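You operate a simulated robot arm through the tools that you are given. There is no shell and no other tool.

You are at the controls of a simulated robot arm. One attempt, no reset.

JOB
Free the blue-edged strip, lay it on the wooden bars and cover the paste tub.
Fine: the clamp ends up, the slider with blue knob at 9, the cream lid on the paste tub; the strip is not dropped; other strips, brush and tub stay.

It is judged by the outcome, as a careful person would: the job done as asked, and still so three seconds after it is handed in. It fails if anything else is knocked over, pushed out of place, dropped, spilled or broken. A push-on lid holds only when it is set on centred and level and pressed home; a screw cap is set on level and turned clockwise until tight.

ROBOT AND FRAMES
A 7-joint arm with a two-finger parallel gripper, fixed in place. Base frame: the origin is at the foot of the arm, x ahead of it, y to its left, z up; the work surface is at about z = 800. Readings come in mm, degrees, newtons and seconds.
With the tool pointing down near the work surface it reaches from about 440 to 920 mm from the base axis. Its first joint turns from -143.0 to 143.0 degrees. Payload 3 kg.
The TCP is the grasp point between the finger pads, 30 mm short of the fingertips. In the tool frame z runs along the fingers and y along their closing line. Largest opening 94 mm; finger width 28, thickness 10; the body of the gripper, 50 by 96 mm, starts 55 mm behind the TCP.
Orientation is told as [roll, pitch, yaw] about the base's x, y, z axes, in that order, counted from this pose: with the fingers straight down and closing along the base's y, the tool's x points along the base's -x, its y along +y and its z along -z.

CONTROLS
- The arm moves only by the tool servo_tool. Its argument "deltas" is a list of rows, each an object (a shift or turn left out is 0, a gripper value left out holds the last) with "xyz": the shift along the tool's x, y, z in mm, a list of three; "rot": the turn, a rotation vector about the tool's x, y, z in degrees, a list of three; "jaw": the finger opening in mm, from 0 to 94. In form: [{"xyz": [tx, ty, tz], "rot": [rx, ry, rz], "jaw": jaw}, ...]. A call has 1 to 20 rows; each row shifts and turns the commanded pose from where the row before left it, along the tool's axes as they then stand. Each row takes 0.2 s and may step no farther than 50 mm and 8.6 degrees from the row before; otherwise, or with a gripper value out of range, the whole call is refused. Where a pose cannot be reached the arm comes as near as it can. A force on the tool above 40 N (or 10 N above the force at the start of the call, whichever is more), or a blocked arm, ends the call early, and 0.2 s more pass. The fingers move at their own pace (about 72 mm/s each) and stop on an object; they squeeze with about 20 N. The grip force told is the motor's: it shows also when the fingers shut on nothing. Time passes only in rows, and 0.2 s behind the last, so rows that do not move let the fingers close. It gives the time, the measured TCP pose, the force on the tool (base axes), the opening and the grip force at its end, in the units of the frame above (readings bear some noise), with the torque about the TCP (base axes, N m) and any sound that the robot's microphone picked up.
- Cameras (640 x 400 px; columns grow to the right, rows downward): "scene" is fixed at [50, -499.3, 1389.2]; the picture's right is [0.29, -0.96, 0.00], its down [-0.57, -0.17, -0.80] and it looks along [0.77, 0.23, -0.60] (base axes); focal length 323 px, centre (320, 200). "wrist" rides on the gripper at [76, 14, -103] in the tool frame; the picture's right is [-0.18, 0.98, 0.00], its down [-0.75, -0.14, -0.64] and it looks along [-0.63, -0.12, 0.77] (tool axes); focal length 243 px, centre (320, 200). There is no depth. A picture from a camera that has moved, and an enlarged one, comes with that camera's place and axes in the base frame and with its lens.
- grab_frame(camera): a new picture of that camera. The clock stands still meanwhile.
- inspect(camera, box): a new picture of the part [left, top, right, bottom] of that camera's present view, enlarged. The clock stands still meanwhile.
- job_done(): hands the job in; it is judged then, once.

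Nothing tells you positions but the pictures and the camera data. Unless the task says otherwise, let go and move clear before handing in.

The tools are called after "Call:" by a JSON object that holds its "api" and its "payload". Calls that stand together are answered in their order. servo_tool: Moves the arm, as the interface text tells. Its arguments: {"type":"object","properties":{"deltas":{"type":"array","items":{"type":"object","properties":{"xyz":{"type":"array","items":{"type":"number"}},"rot":{"type":"array","items":{"type":"number"}},"jaw":{"type":"number"}}}}},"required":["deltas"]} The other tools are called the same way: grab_frame (camera) takes a picture; inspect (camera, box) takes an enlarged picture of a part of a camera's view; job_done () hands the job in.

At the start:

```text
time_s: 0.0
tool_pos: [684.6, -283.1, 1086.1]
orientation: [0.0, -0.1, -0.1]
ft_force: [-0.1, 0.0, 0.4]
ft_torque: [0.01, 0.03, 0.01]
finger_gap: 94.3
finger_force: 0.1
```

scene: 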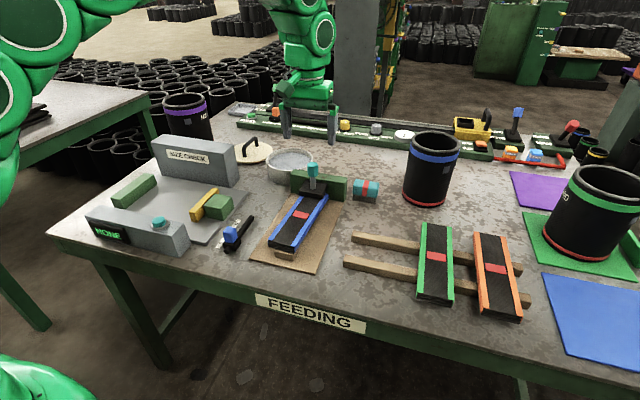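
wrist: 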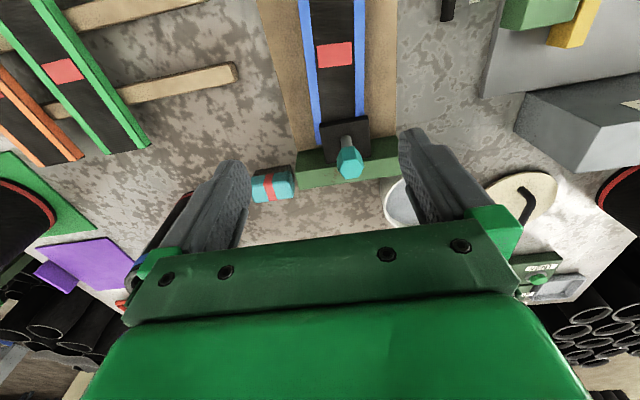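

I see a bench with a blue-edged strip held under a clamp on a board, two other strips (green, orange) on wooden bars, a grey paste tub and a cream lid behind. I'll look closer before moving.

Call:
{"api": "inspect", "payload": {"camera": "scene", "box": [220, 130, 400, 280]}}

Call:
{"api": "inspect", "payload": {"camera": "scene", "box": [80, 120, 260, 270]}}

Call:
{"api": "inspect", "payload": {"camera": "scene", "box": [330, 200, 550, 340]}}

Call:
{"api": "inspect", "payload": {"camera": "scene", "box": [220, 80, 420, 180]}}

Call:
{"api": "inspect", "payload": {"camera": "scene", "box": [420, 90, 640, 200]}}

Call:
{"api": "inspect", "payload": {"camera": "wrist", "box": [220, 0, 440, 220]}}

```text
2.67 times, centred on (310, 205) of scene
camera zoom: at [50.0, -499.3, 1389.2], right [0.29, -0.96, 0.0], down [-0.57, -0.17, -0.8], along [0.77, 0.23, -0.6], focal length 860 px, centre (347, 187)
```

zoom: 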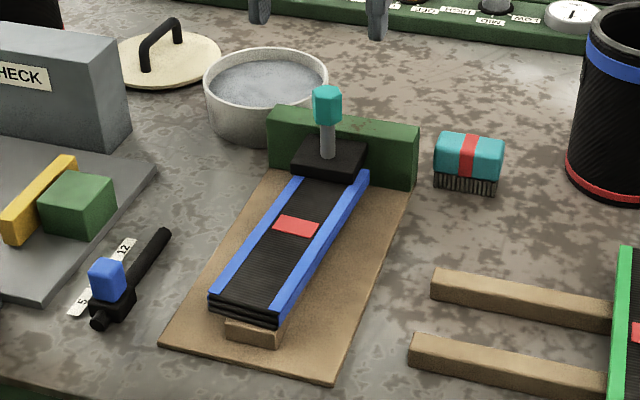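

```text
2.67 times, centred on (170, 195) of scene
camera zoom: at [50.0, -499.3, 1389.2], right [0.29, -0.96, 0.0], down [-0.57, -0.17, -0.8], along [0.77, 0.23, -0.6], focal length 860 px, centre (720, 213)
```

zoom: 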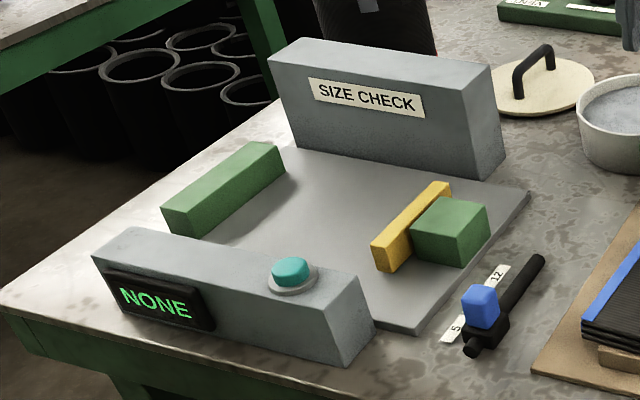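

```text
2.86 times, centred on (440, 270) of scene
camera zoom: at [50.0, -499.3, 1389.2], right [0.29, -0.96, 0.0], down [-0.57, -0.17, -0.8], along [0.77, 0.23, -0.6], focal length 922 px, centre (-23, 0)
```

zoom: 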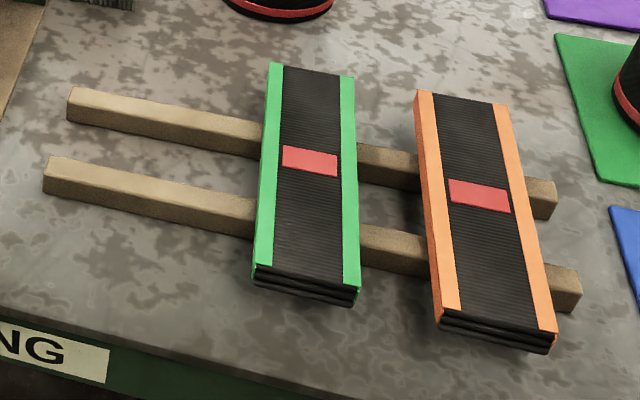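

```text
3.20 times, centred on (320, 130) of scene
camera zoom: at [50.0, -499.3, 1389.2], right [0.29, -0.96, 0.0], down [-0.57, -0.17, -0.8], along [0.77, 0.23, -0.6], focal length 1032 px, centre (320, 424)
```

zoom: 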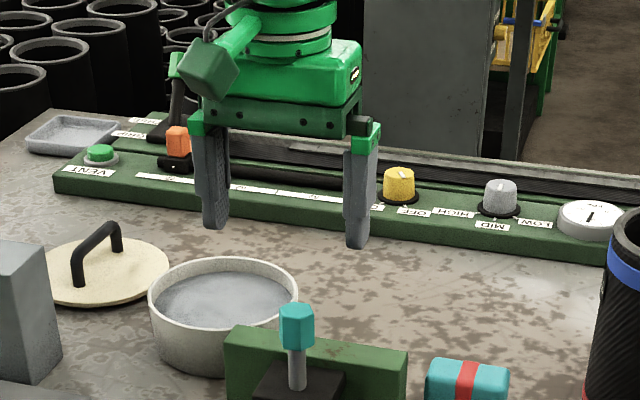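

```text
2.91 times, centred on (530, 145) of scene
camera zoom: at [50.0, -499.3, 1389.2], right [0.29, -0.96, 0.0], down [-0.57, -0.17, -0.8], along [0.77, 0.23, -0.6], focal length 938 px, centre (-291, 360)
```

zoom: 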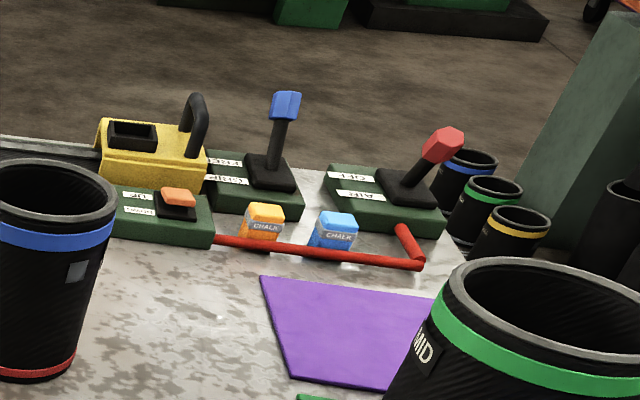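

```text
1.82 times, centred on (330, 110) of wrist
camera zoom: at [607.9, -267.3, 1189.4], right [0.18, 0.98, 0.0], down [0.75, -0.14, 0.64], along [0.63, -0.12, -0.77], focal length 441 px, centre (302, 364)
```

zoom: 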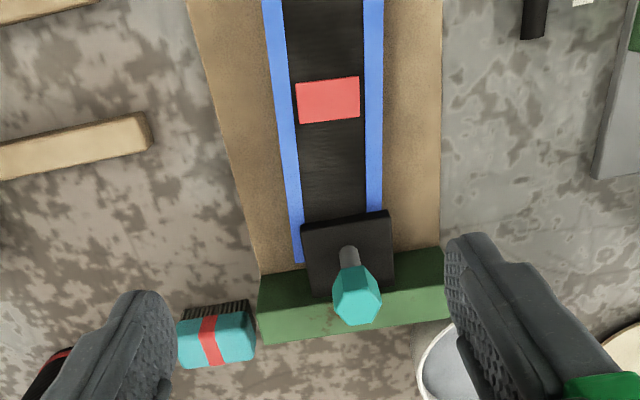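

The clamp knob appears to be around (780, -261, 920), the tub near (900, -140), and the lid near (1005, 55), which is far out. I'll move the wrist camera nearer the clamp to study its mechanism.

Call:
{"api": "servo_tool", "payload": {"deltas": [{"xyz": [15, 8, 20]}, {"xyz": [15, 8, 20]}, {"xyz": [15, 7, 20]}]}}

Call:
{"api": "grab_frame", "payload": {"camera": "wrist"}}

Call:
{"api": "inspect", "payload": {"camera": "wrist", "box": [220, 80, 420, 240]}}

Call:
{"api": "inspect", "payload": {"camera": "scene", "box": [280, 150, 350, 200]}}

Call:
{"api": "inspect", "payload": {"camera": "scene", "box": [210, 200, 280, 260]}}

```text
time_s: 0.8
tool_pos: [639.4, -259.8, 1026.1]
orientation: [0.1, 0.0, 0.0]
ft_force: [0.0, 0.0, -0.2]
ft_torque: [-0.01, -0.01, -0.06]
finger_gap: 93.9
finger_force: 0.0
```

```text
taken
camera wrist: at [563.5, -245.8, 1128.6], right [0.18, 0.98, 0.0], down [0.75, -0.14, 0.64], along [0.63, -0.12, -0.77], focal length 243 px, centre (320, 200)
```

wrist: 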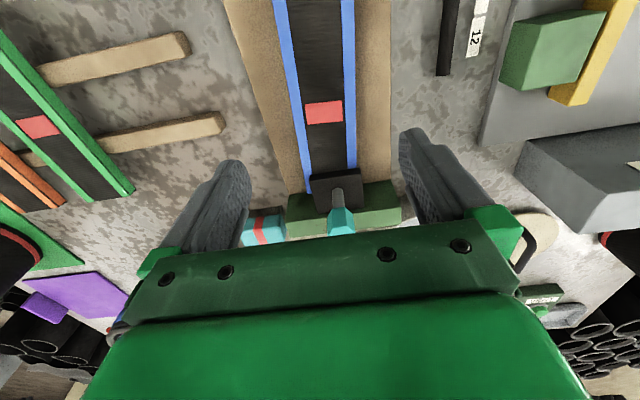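

```text
2.50 times, centred on (320, 160) of wrist
camera zoom: at [563.5, -245.8, 1128.6], right [0.18, 0.98, 0.0], down [0.75, -0.14, 0.64], along [0.63, -0.12, -0.77], focal length 606 px, centre (320, 300)
```

zoom: 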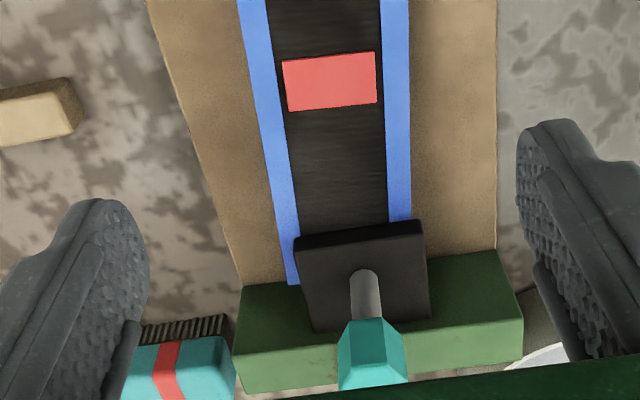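

```text
8.00 times, centred on (315, 175) of scene
camera zoom: at [50.0, -499.3, 1389.2], right [0.29, -0.96, 0.0], down [-0.57, -0.17, -0.8], along [0.77, 0.23, -0.6], focal length 2581 px, centre (360, 400)
```

zoom: 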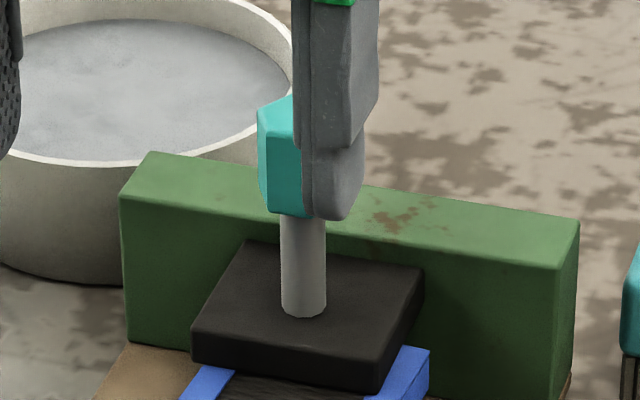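

```text
6.67 times, centred on (245, 230) of scene
camera zoom: at [50.0, -499.3, 1389.2], right [0.29, -0.96, 0.0], down [-0.57, -0.17, -0.8], along [0.77, 0.23, -0.6], focal length 2151 px, centre (820, 0)
```

zoom: 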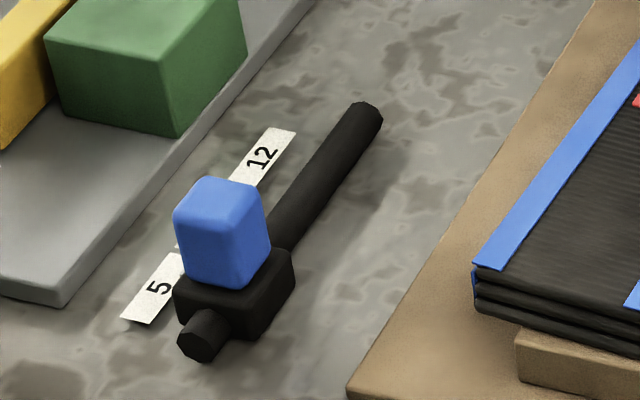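

The clamp is a vertical plunger: hex knob on a stem with a pressing plate. The blue-knob slider runs along x at y≈-120 with 5 near x≈550 and 12 near x≈631; I'll look at its scale from above.

Call:
{"api": "servo_tool", "payload": {"deltas": [{"xyz": [25, 35, 5]}, {"xyz": [25, 35, 5]}, {"xyz": [25, 35, 5]}, {"xyz": [25, 35, 5]}]}}

Call:
{"api": "grab_frame", "payload": {"camera": "wrist"}}

Call:
{"api": "grab_frame", "payload": {"camera": "scene"}}

```text
time_s: 1.8
tool_pos: [540.1, -117.1, 1007.3]
orientation: [0.0, -0.1, 0.0]
ft_force: [-0.4, 0.0, -0.3]
ft_torque: [0.02, 0.01, 0.02]
finger_gap: 93.8
finger_force: 0.1
```

```text
taken
camera wrist: at [463.9, -102.6, 1110.6], right [0.18, 0.98, 0.0], down [0.75, -0.14, 0.64], along [0.63, -0.12, -0.77], focal length 243 px, centre (320, 200)
```

wrist: 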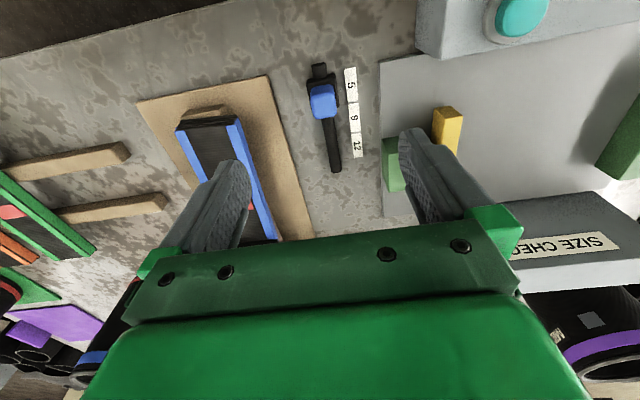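

```text
taken
```

scene: 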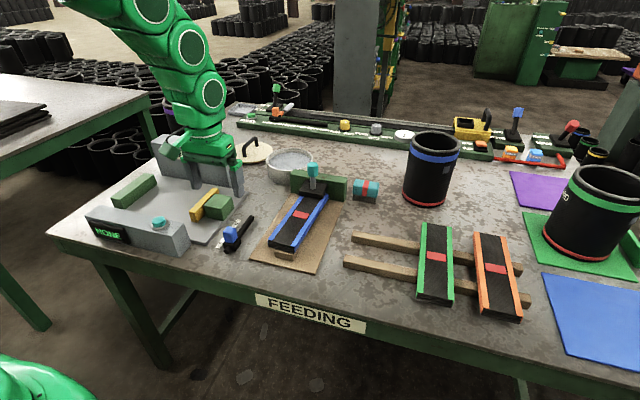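

Call:
{"api": "inspect", "payload": {"camera": "wrist", "box": [290, 50, 390, 190]}}

Call:
{"api": "inspect", "payload": {"camera": "scene", "box": [230, 120, 330, 200]}}

```text
2.86 times, centred on (340, 120) of wrist
camera zoom: at [463.9, -102.6, 1110.6], right [0.18, 0.98, 0.0], down [0.75, -0.14, 0.64], along [0.63, -0.12, -0.77], focal length 693 px, centre (263, 429)
```

zoom: 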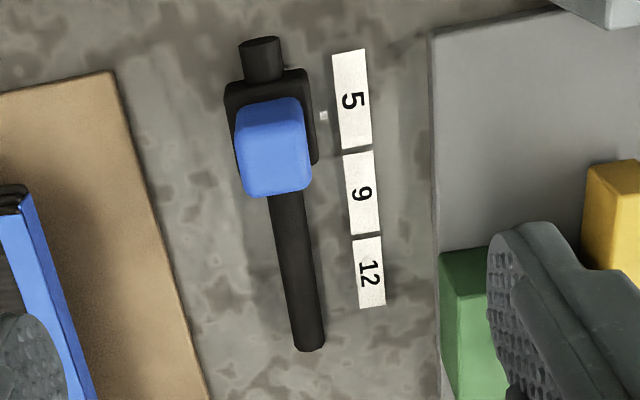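

```text
5.00 times, centred on (280, 160) of scene
camera zoom: at [50.0, -499.3, 1389.2], right [0.29, -0.96, 0.0], down [-0.57, -0.17, -0.8], along [0.77, 0.23, -0.6], focal length 1613 px, centre (520, 400)
```

zoom: 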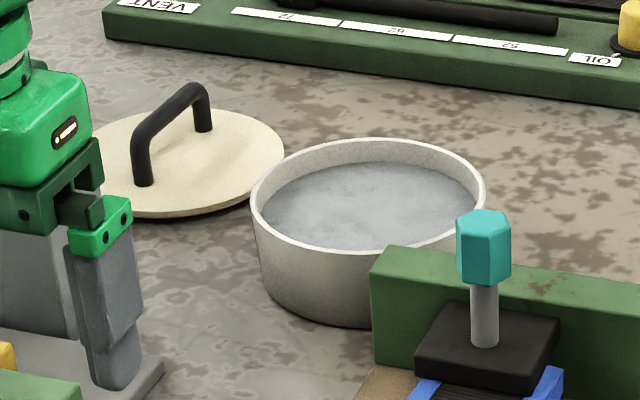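

The scale has three tags: 5 at x≈548, 9 at x≈589, 12 at x≈629, and the slider's pointer now sits at 5. Its blue knob is centred near (549, -115) with its top near z≈855; I'll descend above it and check alignment.

Call:
{"api": "servo_tool", "payload": {"deltas": [{"xyz": [-3, 1, 30], "jaw": 64}, {"xyz": [-3, 1, 30]}, {"xyz": [-3, 0, 27]}, {"xyz": [0, 0, 10]}]}}

Call:
{"api": "inspect", "payload": {"camera": "scene", "box": [190, 180, 290, 260]}}

Call:
{"api": "grab_frame", "payload": {"camera": "wrist"}}

```text
time_s: 2.8
tool_pos: [547.5, -116.6, 909.6]
orientation: [0.1, 0.0, 0.0]
ft_force: [-0.5, -0.5, -0.4]
ft_torque: [0.04, -0.02, 0.01]
finger_gap: 64.0
finger_force: 0.1
```

```text
5.00 times, centred on (240, 220) of scene
camera zoom: at [50.0, -499.3, 1389.2], right [0.29, -0.96, 0.0], down [-0.57, -0.17, -0.8], along [0.77, 0.23, -0.6], focal length 1613 px, centre (720, 100)
```

zoom: 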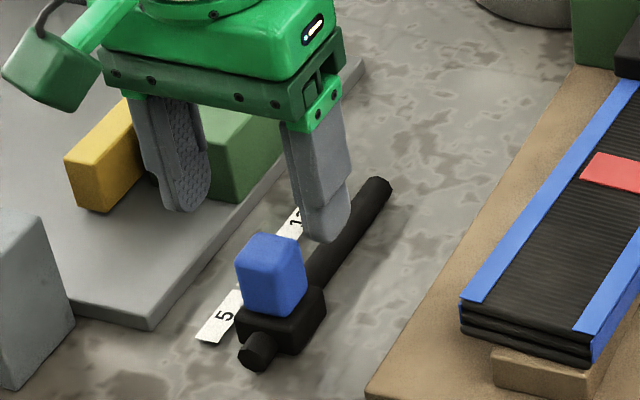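

```text
taken
camera wrist: at [472.8, -101.9, 1012.0], right [0.18, 0.98, 0.0], down [0.75, -0.14, 0.64], along [0.63, -0.12, -0.77], focal length 243 px, centre (320, 200)
```

wrist: 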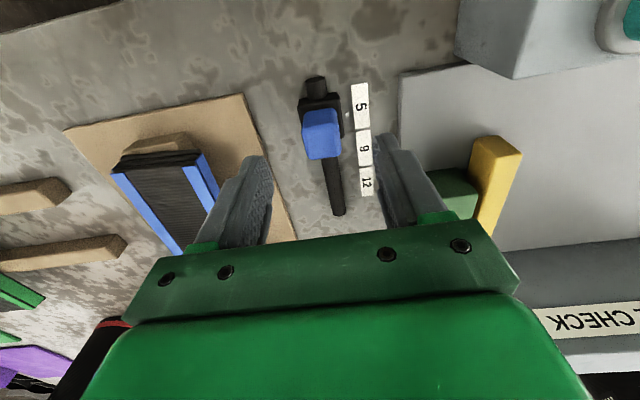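

The fingers straddle the blue knob; I'll go down so the tips sit just above the slider block and close on the knob.

Call:
{"api": "servo_tool", "payload": {"deltas": [{"xyz": [-1, 1.5, 20]}, {"xyz": [0, 0, 20]}, {"xyz": [0, 0, 9]}]}}

Call:
{"api": "inspect", "payload": {"camera": "scene", "box": [190, 180, 290, 260]}}

Call:
{"api": "grab_frame", "payload": {"camera": "wrist"}}

```text
time_s: 3.6
tool_pos: [548.6, -113.4, 861.5]
orientation: [0.0, 0.1, 0.0]
ft_force: [-1.1, 0.6, 0.1]
ft_torque: [-0.01, 0.0, 0.0]
finger_gap: 64.0
finger_force: 0.0
```

```text
5.00 times, centred on (240, 220) of scene
camera zoom: at [50.0, -499.3, 1389.2], right [0.29, -0.96, 0.0], down [-0.57, -0.17, -0.8], along [0.77, 0.23, -0.6], focal length 1613 px, centre (720, 100)
```

zoom: 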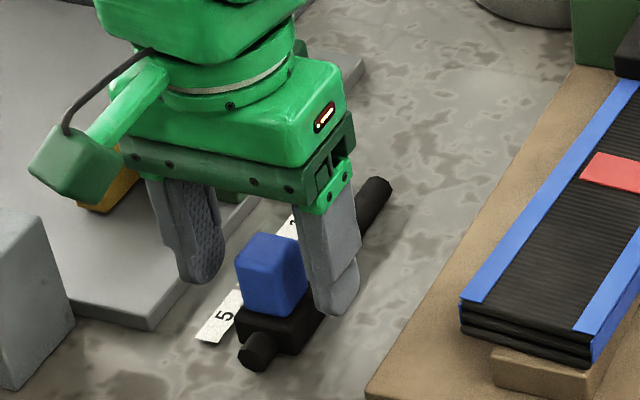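

```text
taken
camera wrist: at [472.9, -99.7, 963.7], right [0.18, 0.98, 0.0], down [0.75, -0.14, 0.64], along [0.63, -0.12, -0.77], focal length 243 px, centre (320, 200)
```

wrist: 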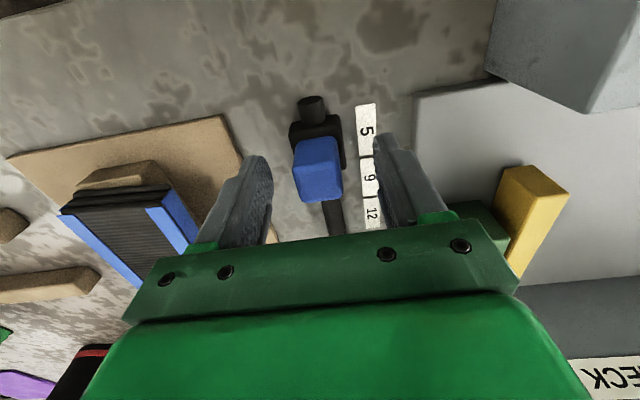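

The knob is centred between the fingers; closing on it.

Call:
{"api": "servo_tool", "payload": {"deltas": [{"jaw": 10}, {"jaw": 10}, {"jaw": 10}]}}

```text
time_s: 4.4
tool_pos: [549.4, -116.1, 861.0]
orientation: [0.0, 0.0, 0.0]
ft_force: [-0.1, -27.1, -7.2]
ft_torque: [-0.2, -0.29, -0.01]
finger_gap: 30.3
finger_force: 45.1
```

Gripped (30 mm), but the arm is being pulled toward -y, so the knob is slightly further that way. I'll ease the commanded position over to relieve the side force, then slide.

Call:
{"api": "servo_tool", "payload": {"deltas": [{"xyz": [0, -1.5, 0]}, {"xyz": [0, -1, 0]}]}}

```text
time_s: 5.0
tool_pos: [549.4, -116.3, 861.3]
orientation: [0.1, 0.1, 0.0]
ft_force: [1.1, 26.7, -4.1]
ft_torque: [0.16, -0.98, 0.03]
finger_gap: 30.0
finger_force: 45.1
```

Call:
{"api": "servo_tool", "payload": {"deltas": [{"xyz": [0, 1.2, 0]}]}}

```text
time_s: 5.4
tool_pos: [549.5, -115.5, 861.0]
orientation: [0.2, 0.0, -0.1]
ft_force: [4.5, 38.0, -2.9]
ft_torque: [0.25, 0.4, -0.08]
finger_gap: 30.1
finger_force: 44.9
```

Call:
{"api": "servo_tool", "payload": {"deltas": [{"xyz": [0, 0, 0]}, {"xyz": [0, 0, 0]}]}}

```text
time_s: 6.0
tool_pos: [549.3, -114.2, 861.6]
orientation: [0.2, 0.0, 0.1]
ft_force: [1.0, 4.1, -7.5]
ft_torque: [0.2, 0.09, 0.06]
finger_gap: 30.1
finger_force: 44.6
stopped in row 2: the force on the tool passed its limit at 49 N (the readings are from after the stop); the commanded pose is now the measured one
```

Call:
{"api": "servo_tool", "payload": {"deltas": [{"xyz": [0, 0, 0]}]}}

Call:
{"api": "inspect", "payload": {"camera": "scene", "box": [190, 180, 290, 260]}}

Call:
{"api": "grab_frame", "payload": {"camera": "wrist"}}

```text
time_s: 6.4
tool_pos: [549.5, -115.0, 861.1]
orientation: [0.1, -0.1, 0.0]
ft_force: [1.1, 9.7, -6.6]
ft_torque: [0.15, -0.39, -0.08]
finger_gap: 30.1
finger_force: 45.1
```

```text
5.00 times, centred on (240, 220) of scene
camera zoom: at [50.0, -499.3, 1389.2], right [0.29, -0.96, 0.0], down [-0.57, -0.17, -0.8], along [0.77, 0.23, -0.6], focal length 1613 px, centre (720, 100)
```

zoom: 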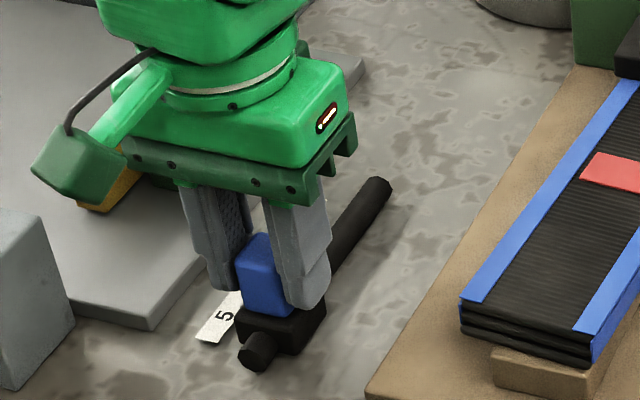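

```text
taken
camera wrist: at [473.0, -100.8, 963.8], right [0.18, 0.98, 0.0], down [0.75, -0.14, 0.64], along [0.63, -0.12, -0.77], focal length 243 px, centre (320, 200)
```

wrist: 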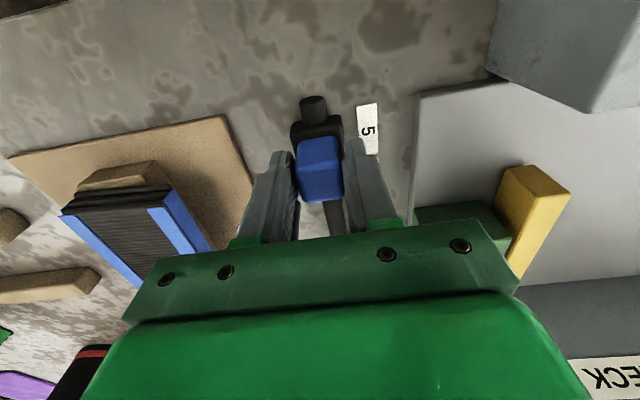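

The knob is held at (549.4, -115). Now I slide it about 40 mm along +x toward the 9 tag in small steps.

Call:
{"api": "servo_tool", "payload": {"deltas": [{"xyz": [-5, 0, 0]}, {"xyz": [-5, 0, 0]}, {"xyz": [-5, 0, 0]}, {"xyz": [-5, 0, 0]}]}}

```text
time_s: 7.4
tool_pos: [569.0, -116.0, 860.9]
orientation: [0.0, 0.2, 0.1]
ft_force: [-3.0, 28.2, 9.8]
ft_torque: [0.13, 1.09, 0.02]
finger_gap: 30.3
finger_force: 44.6
```

Call:
{"api": "servo_tool", "payload": {"deltas": [{"xyz": [-5, 0, 0]}, {"xyz": [-5, 0, 0]}, {"xyz": [-5, 0, 0]}, {"xyz": [-5, 0, 0]}]}}

Call:
{"api": "inspect", "payload": {"camera": "scene", "box": [190, 180, 290, 260]}}

Call:
{"api": "grab_frame", "payload": {"camera": "wrist"}}

```text
time_s: 8.4
tool_pos: [589.3, -114.7, 861.5]
orientation: [0.2, 0.1, 0.0]
ft_force: [0.1, 32.9, -16.4]
ft_torque: [0.08, -0.62, -0.08]
finger_gap: 30.3
finger_force: 45.0
```

```text
5.00 times, centred on (240, 220) of scene
camera zoom: at [50.0, -499.3, 1389.2], right [0.29, -0.96, 0.0], down [-0.57, -0.17, -0.8], along [0.77, 0.23, -0.6], focal length 1613 px, centre (720, 100)
```

zoom: 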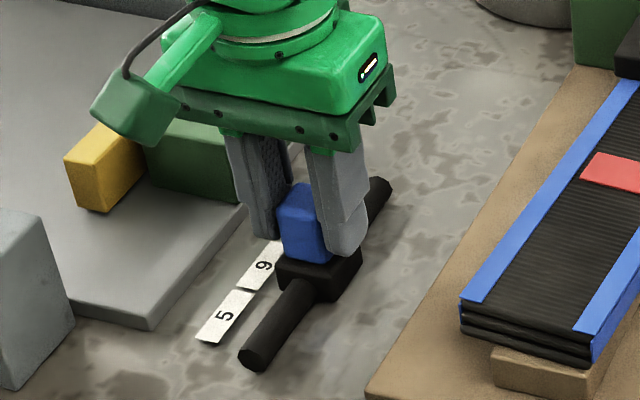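

```text
taken
camera wrist: at [513.5, -100.8, 963.9], right [0.18, 0.98, 0.0], down [0.75, -0.14, 0.64], along [0.63, -0.12, -0.77], focal length 243 px, centre (320, 200)
```

wrist: 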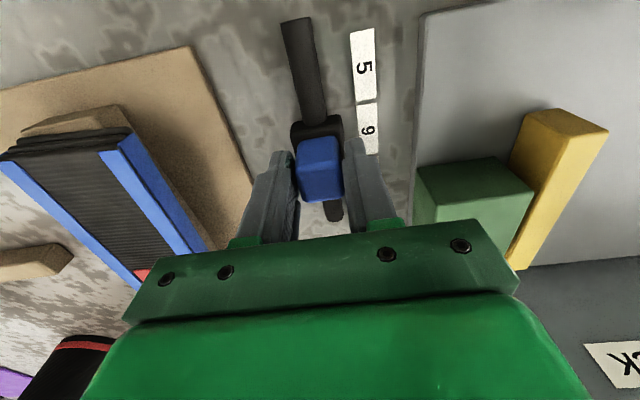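

The slider moved with the grip; the knob now lines up with 9. I'll release, rise straight up, and check the pointer.

Call:
{"api": "servo_tool", "payload": {"deltas": [{"jaw": 64}, {"jaw": 64}, {"xyz": [0, 0, -20]}, {"xyz": [0, 0, -40]}, {"xyz": [20, 0, -45]}, {"xyz": [30, 0, -30]}]}}

Call:
{"api": "inspect", "payload": {"camera": "wrist", "box": [270, 40, 400, 180]}}

Call:
{"api": "inspect", "payload": {"camera": "scene", "box": [190, 180, 290, 260]}}

```text
time_s: 9.8
tool_pos: [537.4, -116.9, 996.4]
orientation: [0.1, 0.0, 0.0]
ft_force: [0.5, 0.1, 0.2]
ft_torque: [0.02, -0.03, -0.04]
finger_gap: 64.2
finger_force: 0.0
```

```text
2.86 times, centred on (335, 110) of wrist
camera zoom: at [461.3, -103.2, 1098.8], right [0.18, 0.98, 0.0], down [0.75, -0.14, 0.64], along [0.63, -0.12, -0.77], focal length 693 px, centre (277, 457)
```

zoom: 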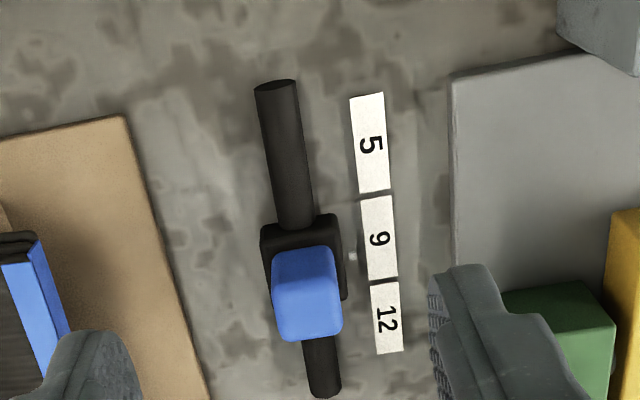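

```text
5.00 times, centred on (240, 220) of scene
camera zoom: at [50.0, -499.3, 1389.2], right [0.29, -0.96, 0.0], down [-0.57, -0.17, -0.8], along [0.77, 0.23, -0.6], focal length 1613 px, centre (720, 100)
```

zoom: 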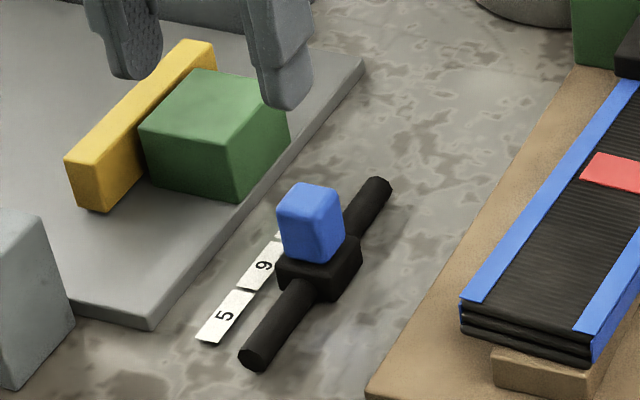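

The slider is at 9 and released. Next is the clamp: I take the knob to be centred near (772, -261), from z≈906 to 940, with the plate top at z≈865. I'll move above it.

Call:
{"api": "servo_tool", "payload": {"deltas": [{"xyz": [-20, -12, -9], "jaw": 70}, {"xyz": [-40, -25, -5]}, {"xyz": [-40, -25, 0]}, {"xyz": [-40, -25, 0]}, {"xyz": [-40, -25, 0]}, {"xyz": [-40, -25, 0]}, {"xyz": [-14, -8, 0]}]}}

Call:
{"api": "inspect", "payload": {"camera": "scene", "box": [250, 120, 370, 210]}}

Call:
{"api": "grab_frame", "payload": {"camera": "wrist"}}

```text
time_s: 11.4
tool_pos: [774.8, -261.3, 1008.6]
orientation: [0.1, 0.0, -0.1]
ft_force: [-0.4, 0.2, 0.6]
ft_torque: [0.01, -0.01, 0.0]
finger_gap: 70.2
finger_force: 0.1
```

```text
4.44 times, centred on (310, 165) of scene
camera zoom: at [50.0, -499.3, 1389.2], right [0.29, -0.96, 0.0], down [-0.57, -0.17, -0.8], along [0.77, 0.23, -0.6], focal length 1434 px, centre (364, 356)
```

zoom: 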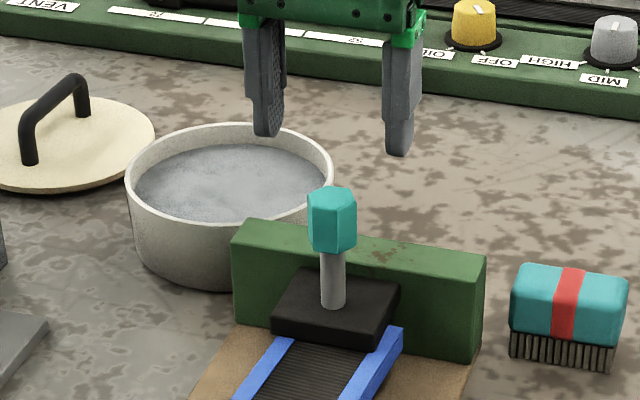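

```text
taken
camera wrist: at [697.6, -246.4, 1112.4], right [0.18, 0.98, 0.0], down [0.75, -0.14, 0.64], along [0.63, -0.12, -0.77], focal length 243 px, centre (320, 200)
```

wrist: 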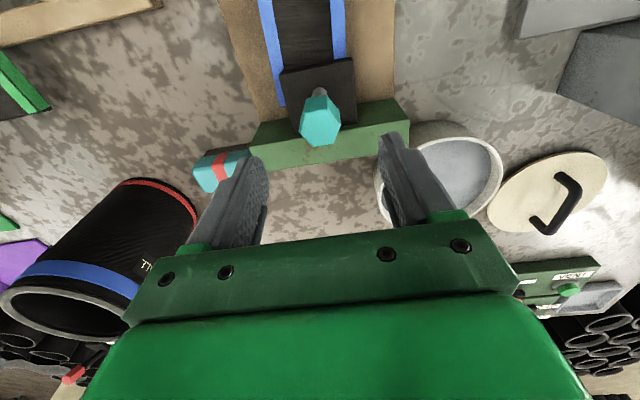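

The knob is confirmed near (772, -260). I'll descend so the pads straddle it and then close.

Call:
{"api": "servo_tool", "payload": {"deltas": [{"xyz": [2.5, 1, 30]}, {"xyz": [0, 0, 30]}, {"xyz": [0, 0, 22]}]}}

Call:
{"api": "inspect", "payload": {"camera": "scene", "box": [250, 120, 370, 210]}}

Call:
{"api": "grab_frame", "payload": {"camera": "wrist"}}

```text
time_s: 12.2
tool_pos: [768.7, -257.8, 929.9]
orientation: [0.0, 0.1, 0.0]
ft_force: [1.4, 0.4, 0.1]
ft_torque: [-0.03, 0.0, 0.0]
finger_gap: 69.9
finger_force: 0.0
```

```text
4.44 times, centred on (310, 165) of scene
camera zoom: at [50.0, -499.3, 1389.2], right [0.29, -0.96, 0.0], down [-0.57, -0.17, -0.8], along [0.77, 0.23, -0.6], focal length 1434 px, centre (364, 356)
```

zoom: 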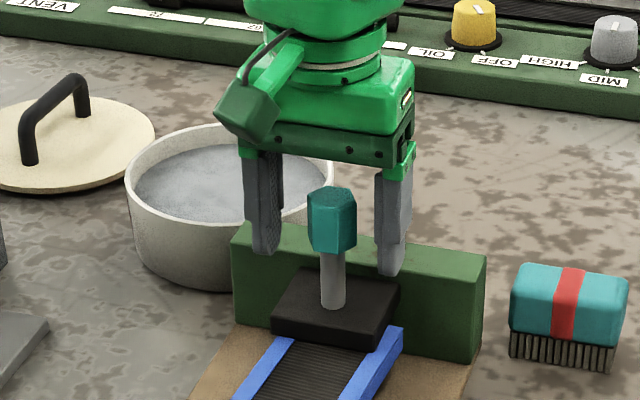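

```text
taken
camera wrist: at [692.6, -243.6, 1031.4], right [0.18, 0.98, 0.0], down [0.75, -0.14, 0.64], along [0.63, -0.12, -0.77], focal length 243 px, centre (320, 200)
```

wrist: 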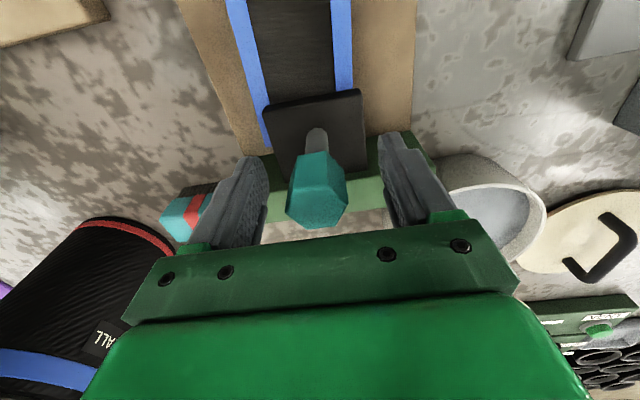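

The knob sits between the pads; closing on it, then reading the forces.

Call:
{"api": "servo_tool", "payload": {"deltas": [{"jaw": 20}, {"jaw": 20}, {"jaw": 20}]}}

```text
time_s: 13.0
tool_pos: [769.3, -260.7, 929.3]
orientation: [-0.1, 0.0, -0.1]
ft_force: [5.5, -26.8, -4.6]
ft_torque: [-0.33, -0.14, -0.07]
finger_gap: 31.6
finger_force: 45.2
```

Gripped at 31.6 mm. Pulling the clamp up gently in small steps.

Call:
{"api": "servo_tool", "payload": {"deltas": [{"xyz": [0, -0.8, -3]}, {"xyz": [0, 0, -4]}, {"xyz": [0, 0, -4]}, {"xyz": [0, 0, -4]}]}}

Call:
{"api": "inspect", "payload": {"camera": "scene", "box": [250, 120, 370, 210]}}

```text
time_s: 14.0
tool_pos: [771.0, -260.5, 941.5]
orientation: [0.0, 0.0, 0.1]
ft_force: [4.2, -2.6, -14.5]
ft_torque: [0.11, 0.16, -0.11]
finger_gap: 31.5
finger_force: 45.4
stopped in row 4: the force on the tool passed its limit at 45 N (the readings are from after the stop); the commanded pose is now the measured one
```

```text
4.44 times, centred on (310, 165) of scene
camera zoom: at [50.0, -499.3, 1389.2], right [0.29, -0.96, 0.0], down [-0.57, -0.17, -0.8], along [0.77, 0.23, -0.6], focal length 1434 px, centre (364, 356)
```

zoom: 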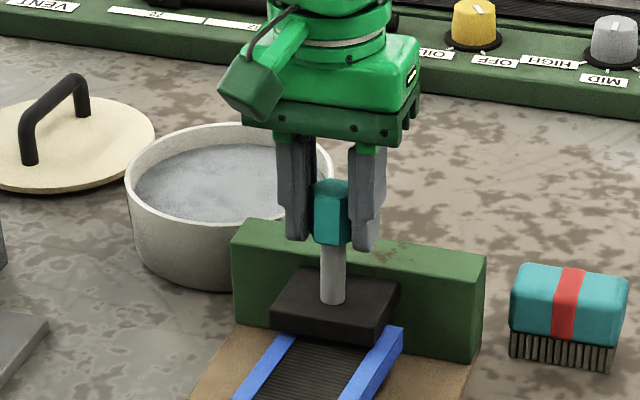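

Call:
{"api": "inspect", "payload": {"camera": "scene", "box": [285, 145, 350, 205]}}

Call:
{"api": "grab_frame", "payload": {"camera": "wrist"}}

Call:
{"api": "inspect", "payload": {"camera": "wrist", "box": [230, 60, 430, 240]}}

```text
6.67 times, centred on (318, 175) of scene
camera zoom: at [50.0, -499.3, 1389.2], right [0.29, -0.96, 0.0], down [-0.57, -0.17, -0.8], along [0.77, 0.23, -0.6], focal length 2151 px, centre (337, 367)
```

zoom: 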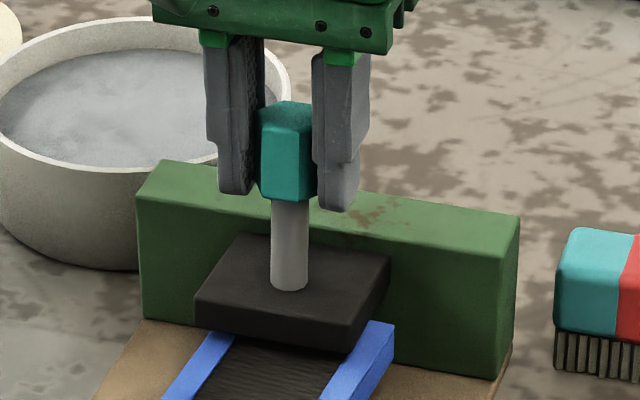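

```text
taken
camera wrist: at [694.7, -245.8, 1044.3], right [0.18, 0.98, 0.0], down [0.75, -0.14, 0.64], along [0.63, -0.12, -0.77], focal length 243 px, centre (320, 200)
```

wrist: 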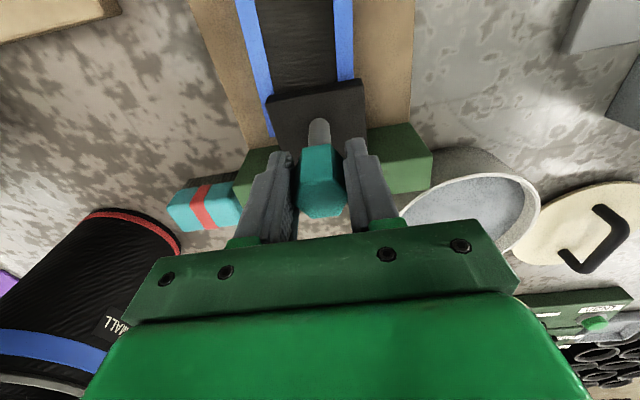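

```text
2.22 times, centred on (330, 150) of wrist
camera zoom: at [694.7, -245.8, 1044.3], right [0.18, 0.98, 0.0], down [0.75, -0.14, 0.64], along [0.63, -0.12, -0.77], focal length 539 px, centre (298, 311)
```

zoom: 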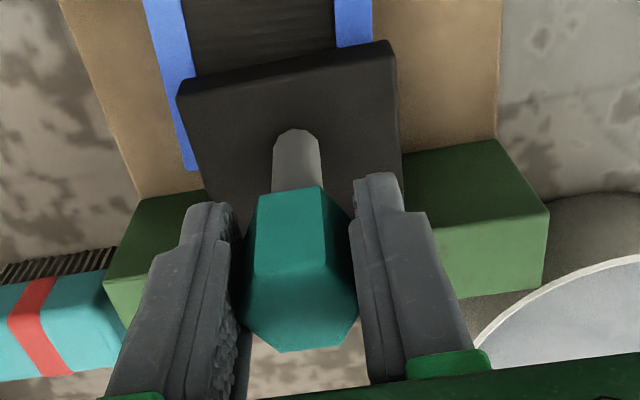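

The knob and plate seem to have risen a few millimetres. I'll continue pulling with small steps and watch the force.

Call:
{"api": "servo_tool", "payload": {"deltas": [{"xyz": [0, 0, 0]}, {"xyz": [0, 0, 0]}]}}

```text
time_s: 14.6
tool_pos: [769.7, -258.7, 941.8]
orientation: [0.0, 0.0, 0.0]
ft_force: [10.4, -4.9, -19.5]
ft_torque: [-0.24, 0.11, -0.01]
finger_gap: 31.5
finger_force: 45.4
```

Call:
{"api": "servo_tool", "payload": {"deltas": [{"xyz": [0, -0.5, -3]}, {"xyz": [0, 0, -3]}]}}

Call:
{"api": "inspect", "payload": {"camera": "scene", "box": [285, 145, 350, 205]}}

```text
time_s: 15.0
tool_pos: [770.6, -259.7, 941.6]
orientation: [0.1, 0.0, 0.1]
ft_force: [5.5, -2.9, -15.2]
ft_torque: [-0.24, 0.14, 0.08]
finger_gap: 31.6
finger_force: 44.9
stopped in row 1: the force on the tool passed its limit at 42 N (the readings are from after the stop); the commanded pose is now the measured one
```

```text
6.67 times, centred on (318, 175) of scene
camera zoom: at [50.0, -499.3, 1389.2], right [0.29, -0.96, 0.0], down [-0.57, -0.17, -0.8], along [0.77, 0.23, -0.6], focal length 2151 px, centre (337, 367)
```

zoom: 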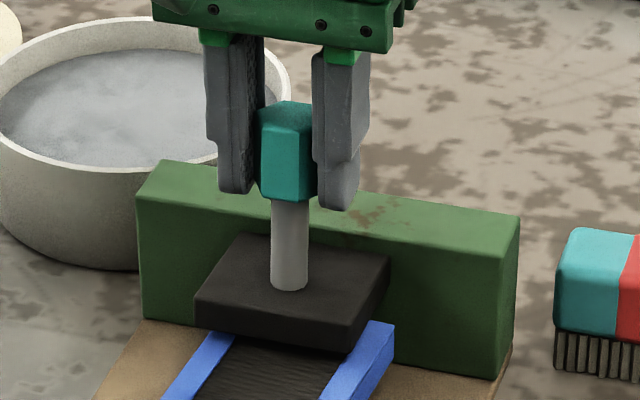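

The pull stalls after a few millimetres of rise. I'll let go to see whether the clamp stays raised and study its geometry.

Call:
{"api": "servo_tool", "payload": {"deltas": [{"jaw": 70}, {"jaw": 70}]}}

Call:
{"api": "inspect", "payload": {"camera": "scene", "box": [285, 145, 350, 205]}}

Call:
{"api": "inspect", "payload": {"camera": "wrist", "box": [230, 60, 430, 240]}}

```text
time_s: 15.6
tool_pos: [770.0, -259.0, 942.5]
orientation: [0.1, 0.1, 0.1]
ft_force: [0.4, -0.2, 1.4]
ft_torque: [-0.02, -0.03, 0.01]
finger_gap: 70.2
finger_force: 0.0
```

```text
6.67 times, centred on (318, 175) of scene
camera zoom: at [50.0, -499.3, 1389.2], right [0.29, -0.96, 0.0], down [-0.57, -0.17, -0.8], along [0.77, 0.23, -0.6], focal length 2151 px, centre (337, 367)
```

zoom: 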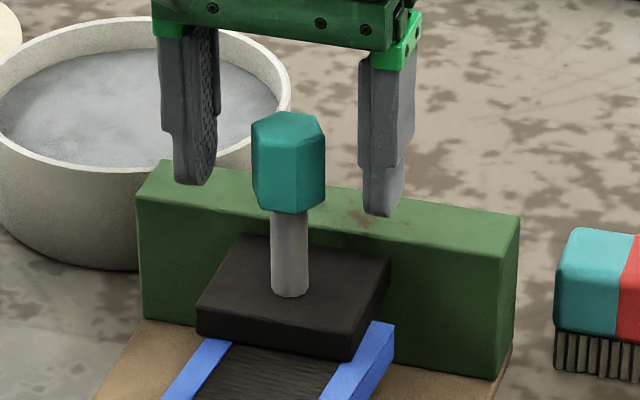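

```text
2.22 times, centred on (330, 150) of wrist
camera zoom: at [694.6, -245.8, 1045.6], right [0.18, 0.98, 0.0], down [0.75, -0.14, 0.64], along [0.63, -0.12, -0.77], focal length 539 px, centre (298, 311)
```

zoom: 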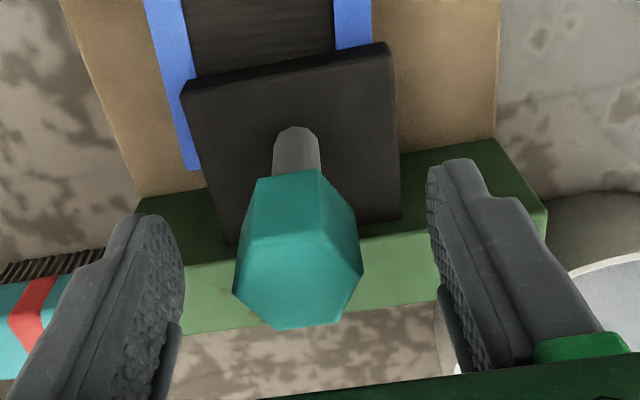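

The rise reversed on release, and comparing both views, the knob swings toward +x rather than lifting straight: the plate is hinged at the green block (about x≈803, z≈865). I'll regrip the knob lower and swing it over along an arc.

Call:
{"api": "servo_tool", "payload": {"deltas": [{"xyz": [-1, -1.2, 10]}, {"xyz": [0, 0, 7]}, {"jaw": 22}, {"jaw": 22}, {"jaw": 22}]}}

```text
time_s: 16.8
tool_pos: [770.8, -260.0, 926.0]
orientation: [0.2, 0.0, 0.1]
ft_force: [-7.1, 10.9, 1.9]
ft_torque: [0.12, 0.1, 0.02]
finger_gap: 31.6
finger_force: 44.5
```

Call:
{"api": "servo_tool", "payload": {"deltas": [{"xyz": [-3.2, 0, -1.5]}, {"xyz": [-3.2, 0, -1.5]}, {"xyz": [-3.4, 0, -1.1]}, {"xyz": [-3.4, 0, -1.1]}]}}

Call:
{"api": "inspect", "payload": {"camera": "scene", "box": [285, 145, 350, 205]}}

```text
time_s: 17.4
tool_pos: [775.6, -261.4, 927.7]
orientation: [0.3, 0.3, 0.0]
ft_force: [-12.9, 4.7, 9.1]
ft_torque: [0.01, 0.03, -0.03]
finger_gap: 32.7
finger_force: 45.2
stopped in row 3: the force on the tool passed its limit at 45 N (the readings are from after the stop); the commanded pose is now the measured one
```

```text
6.67 times, centred on (318, 175) of scene
camera zoom: at [50.0, -499.3, 1389.2], right [0.29, -0.96, 0.0], down [-0.57, -0.17, -0.8], along [0.77, 0.23, -0.6], focal length 2151 px, centre (337, 367)
```

zoom: 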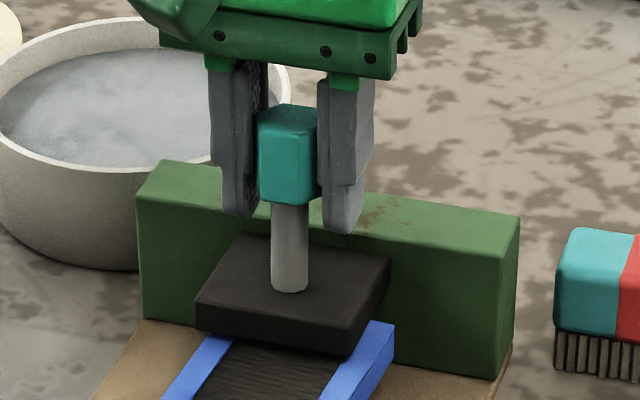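

Pushing +x also meets resistance. I need to measure precisely how the clamp moves; let me look at high zoom in both cameras while it's held.

Call:
{"api": "inspect", "payload": {"camera": "scene", "box": [294, 156, 334, 202]}}

Call:
{"api": "inspect", "payload": {"camera": "wrist", "box": [260, 80, 390, 230]}}

```text
8.70 times, centred on (314, 179) of scene
camera zoom: at [50.0, -499.3, 1389.2], right [0.29, -0.96, 0.0], down [-0.57, -0.17, -0.8], along [0.77, 0.23, -0.6], focal length 2805 px, centre (372, 383)
```

zoom: 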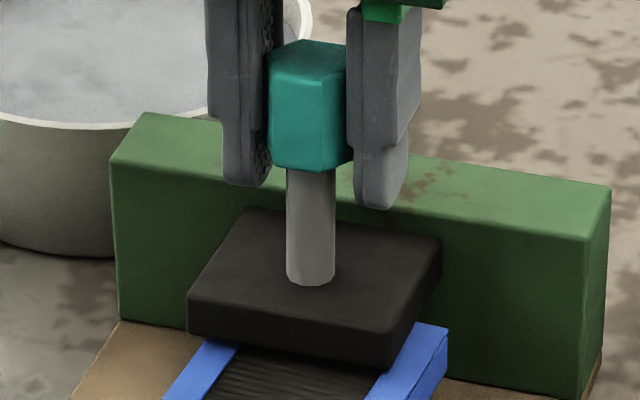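

```text
2.67 times, centred on (325, 155) of wrist
camera zoom: at [700.3, -246.2, 1031.0], right [0.18, 0.98, 0.0], down [0.76, -0.14, 0.64], along [0.63, -0.11, -0.77], focal length 647 px, centre (307, 320)
```

zoom: 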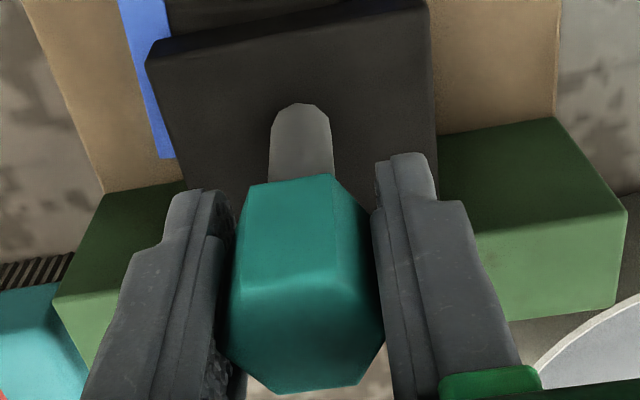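

Call:
{"api": "servo_tool", "payload": {"deltas": [{"jaw": 70}, {"jaw": 70}]}}

Call:
{"api": "inspect", "payload": {"camera": "scene", "box": [294, 156, 334, 202]}}

Call:
{"api": "inspect", "payload": {"camera": "wrist", "box": [260, 80, 390, 230]}}

```text
time_s: 18.1
tool_pos: [776.5, -260.1, 927.8]
orientation: [0.1, 0.3, 0.0]
ft_force: [-0.8, -1.0, 0.5]
ft_torque: [0.04, 0.04, -0.06]
finger_gap: 70.3
finger_force: 0.0
```

```text
8.70 times, centred on (314, 179) of scene
camera zoom: at [50.0, -499.3, 1389.2], right [0.29, -0.96, 0.0], down [-0.57, -0.17, -0.8], along [0.77, 0.23, -0.6], focal length 2805 px, centre (372, 383)
```

zoom: 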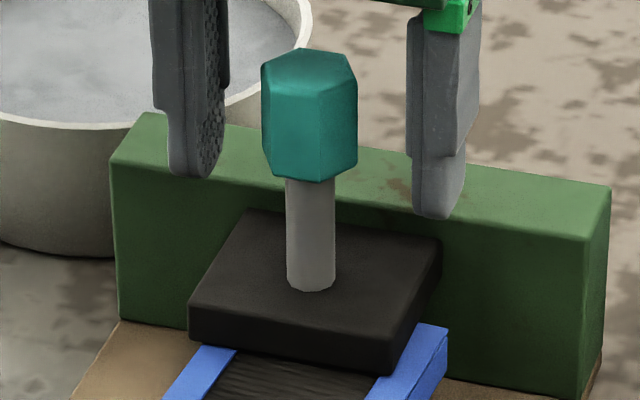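

```text
2.67 times, centred on (325, 155) of wrist
camera zoom: at [700.6, -246.4, 1030.6], right [0.18, 0.98, 0.0], down [0.76, -0.14, 0.64], along [0.63, -0.11, -0.77], focal length 647 px, centre (307, 320)
```

zoom: 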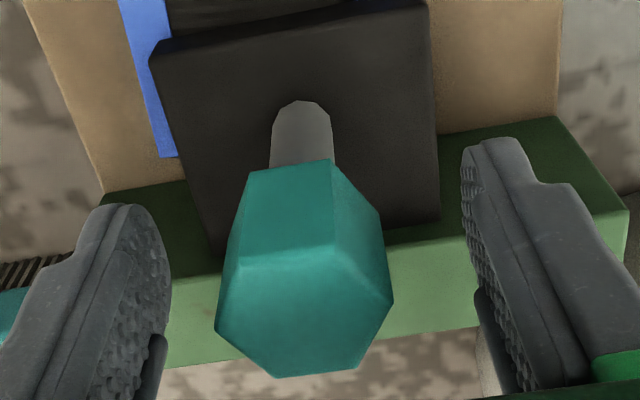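

Comparing held and released frames, the near edge of the plate rises while its far edge stays put, so it is a hinge at the green block. Gripping wastes force sideways, so I'll push the knob from its near side with closed fingers, high up for leverage.

Call:
{"api": "servo_tool", "payload": {"deltas": [{"xyz": [0, 0, -30]}, {"xyz": [0, 0, -30]}, {"xyz": [20, 0, 0], "jaw": 0}, {"xyz": [22, 0, 0], "jaw": 0}, {"xyz": [0, 0, 0]}, {"xyz": [0, 0, 25]}, {"xyz": [0, 0, 20]}]}}

Call:
{"api": "inspect", "payload": {"camera": "scene", "box": [285, 145, 350, 205]}}

Call:
{"api": "grab_frame", "payload": {"camera": "wrist"}}

```text
time_s: 19.6
tool_pos: [734.9, -257.8, 942.9]
orientation: [0.2, 0.3, 0.1]
ft_force: [-0.5, 0.2, 0.0]
ft_torque: [0.0, 0.01, -0.03]
finger_gap: 0.0
finger_force: 20.1
```

```text
6.67 times, centred on (318, 175) of scene
camera zoom: at [50.0, -499.3, 1389.2], right [0.29, -0.96, 0.0], down [-0.57, -0.17, -0.8], along [0.77, 0.23, -0.6], focal length 2151 px, centre (337, 367)
```

zoom: 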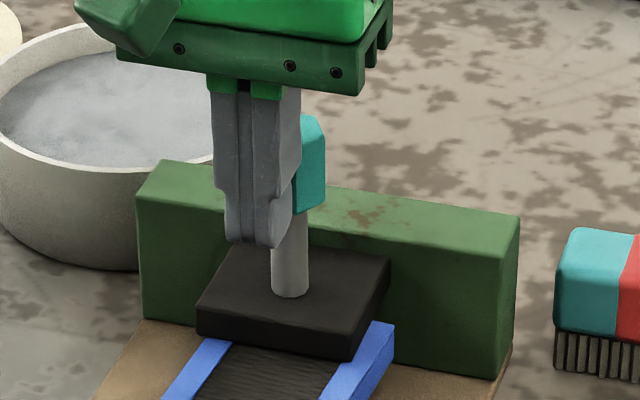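

```text
taken
camera wrist: at [659.7, -245.0, 1046.0], right [0.18, 0.98, 0.0], down [0.76, -0.14, 0.64], along [0.63, -0.11, -0.77], focal length 243 px, centre (320, 200)
```

wrist: 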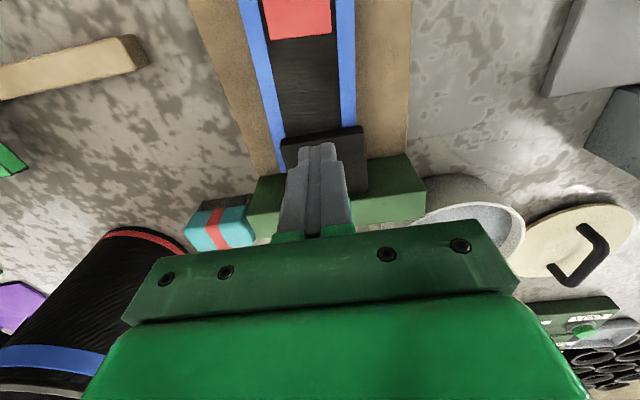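

Closed fingers are just in front of the knob. Pushing +x in small steps.

Call:
{"api": "servo_tool", "payload": {"deltas": [{"xyz": [-4, -1, 0]}, {"xyz": [-4, 0, 0]}, {"xyz": [-3, 0, 0]}, {"xyz": [-3, 0, 0]}, {"xyz": [-3, 0, 0]}, {"xyz": [-3, 0, 0]}]}}

Call:
{"api": "inspect", "payload": {"camera": "scene", "box": [285, 145, 350, 205]}}

```text
time_s: 21.1
tool_pos: [754.9, -260.3, 942.0]
orientation: [0.2, 0.3, 0.1]
ft_force: [-6.7, 0.7, 1.2]
ft_torque: [0.07, 0.04, -0.03]
finger_gap: 0.1
finger_force: 19.8
```

```text
6.67 times, centred on (318, 175) of scene
camera zoom: at [50.0, -499.3, 1389.2], right [0.29, -0.96, 0.0], down [-0.57, -0.17, -0.8], along [0.77, 0.23, -0.6], focal length 2151 px, centre (337, 367)
```

zoom: 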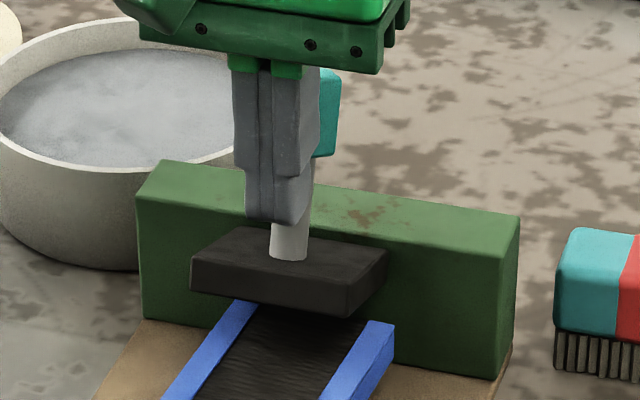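

The clamp swings up easily (about 7 N). Continuing the push.

Call:
{"api": "servo_tool", "payload": {"deltas": [{"xyz": [-4, 0, -1]}, {"xyz": [-4, 0, -1]}, {"xyz": [-4, 0, -1]}, {"xyz": [-4, 0, -1]}, {"xyz": [-4, 0, -1]}]}}

Call:
{"api": "inspect", "payload": {"camera": "scene", "box": [285, 135, 350, 205]}}

```text
time_s: 21.5
tool_pos: [755.5, -261.6, 942.0]
orientation: [0.3, 0.8, 0.1]
ft_force: [-16.8, 1.6, 4.0]
ft_torque: [-0.15, 0.42, 0.12]
finger_gap: 0.0
finger_force: 20.0
stopped in row 2: the force on the tool passed its limit at 51 N (the readings are from after the stop); the commanded pose is now the measured one
```

```text
5.71 times, centred on (318, 170) of scene
camera zoom: at [50.0, -499.3, 1389.2], right [0.29, -0.96, 0.0], down [-0.57, -0.17, -0.8], along [0.77, 0.23, -0.6], focal length 1844 px, centre (334, 371)
```

zoom: 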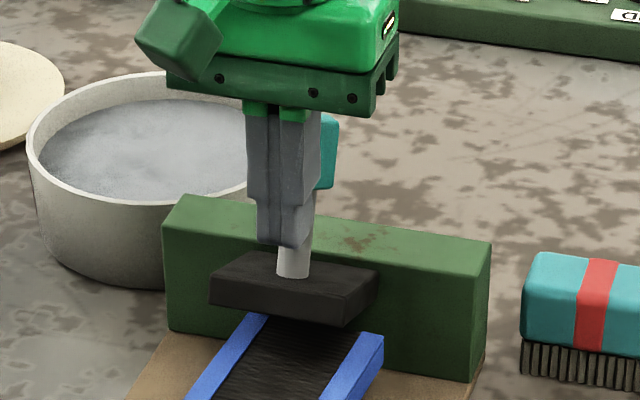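

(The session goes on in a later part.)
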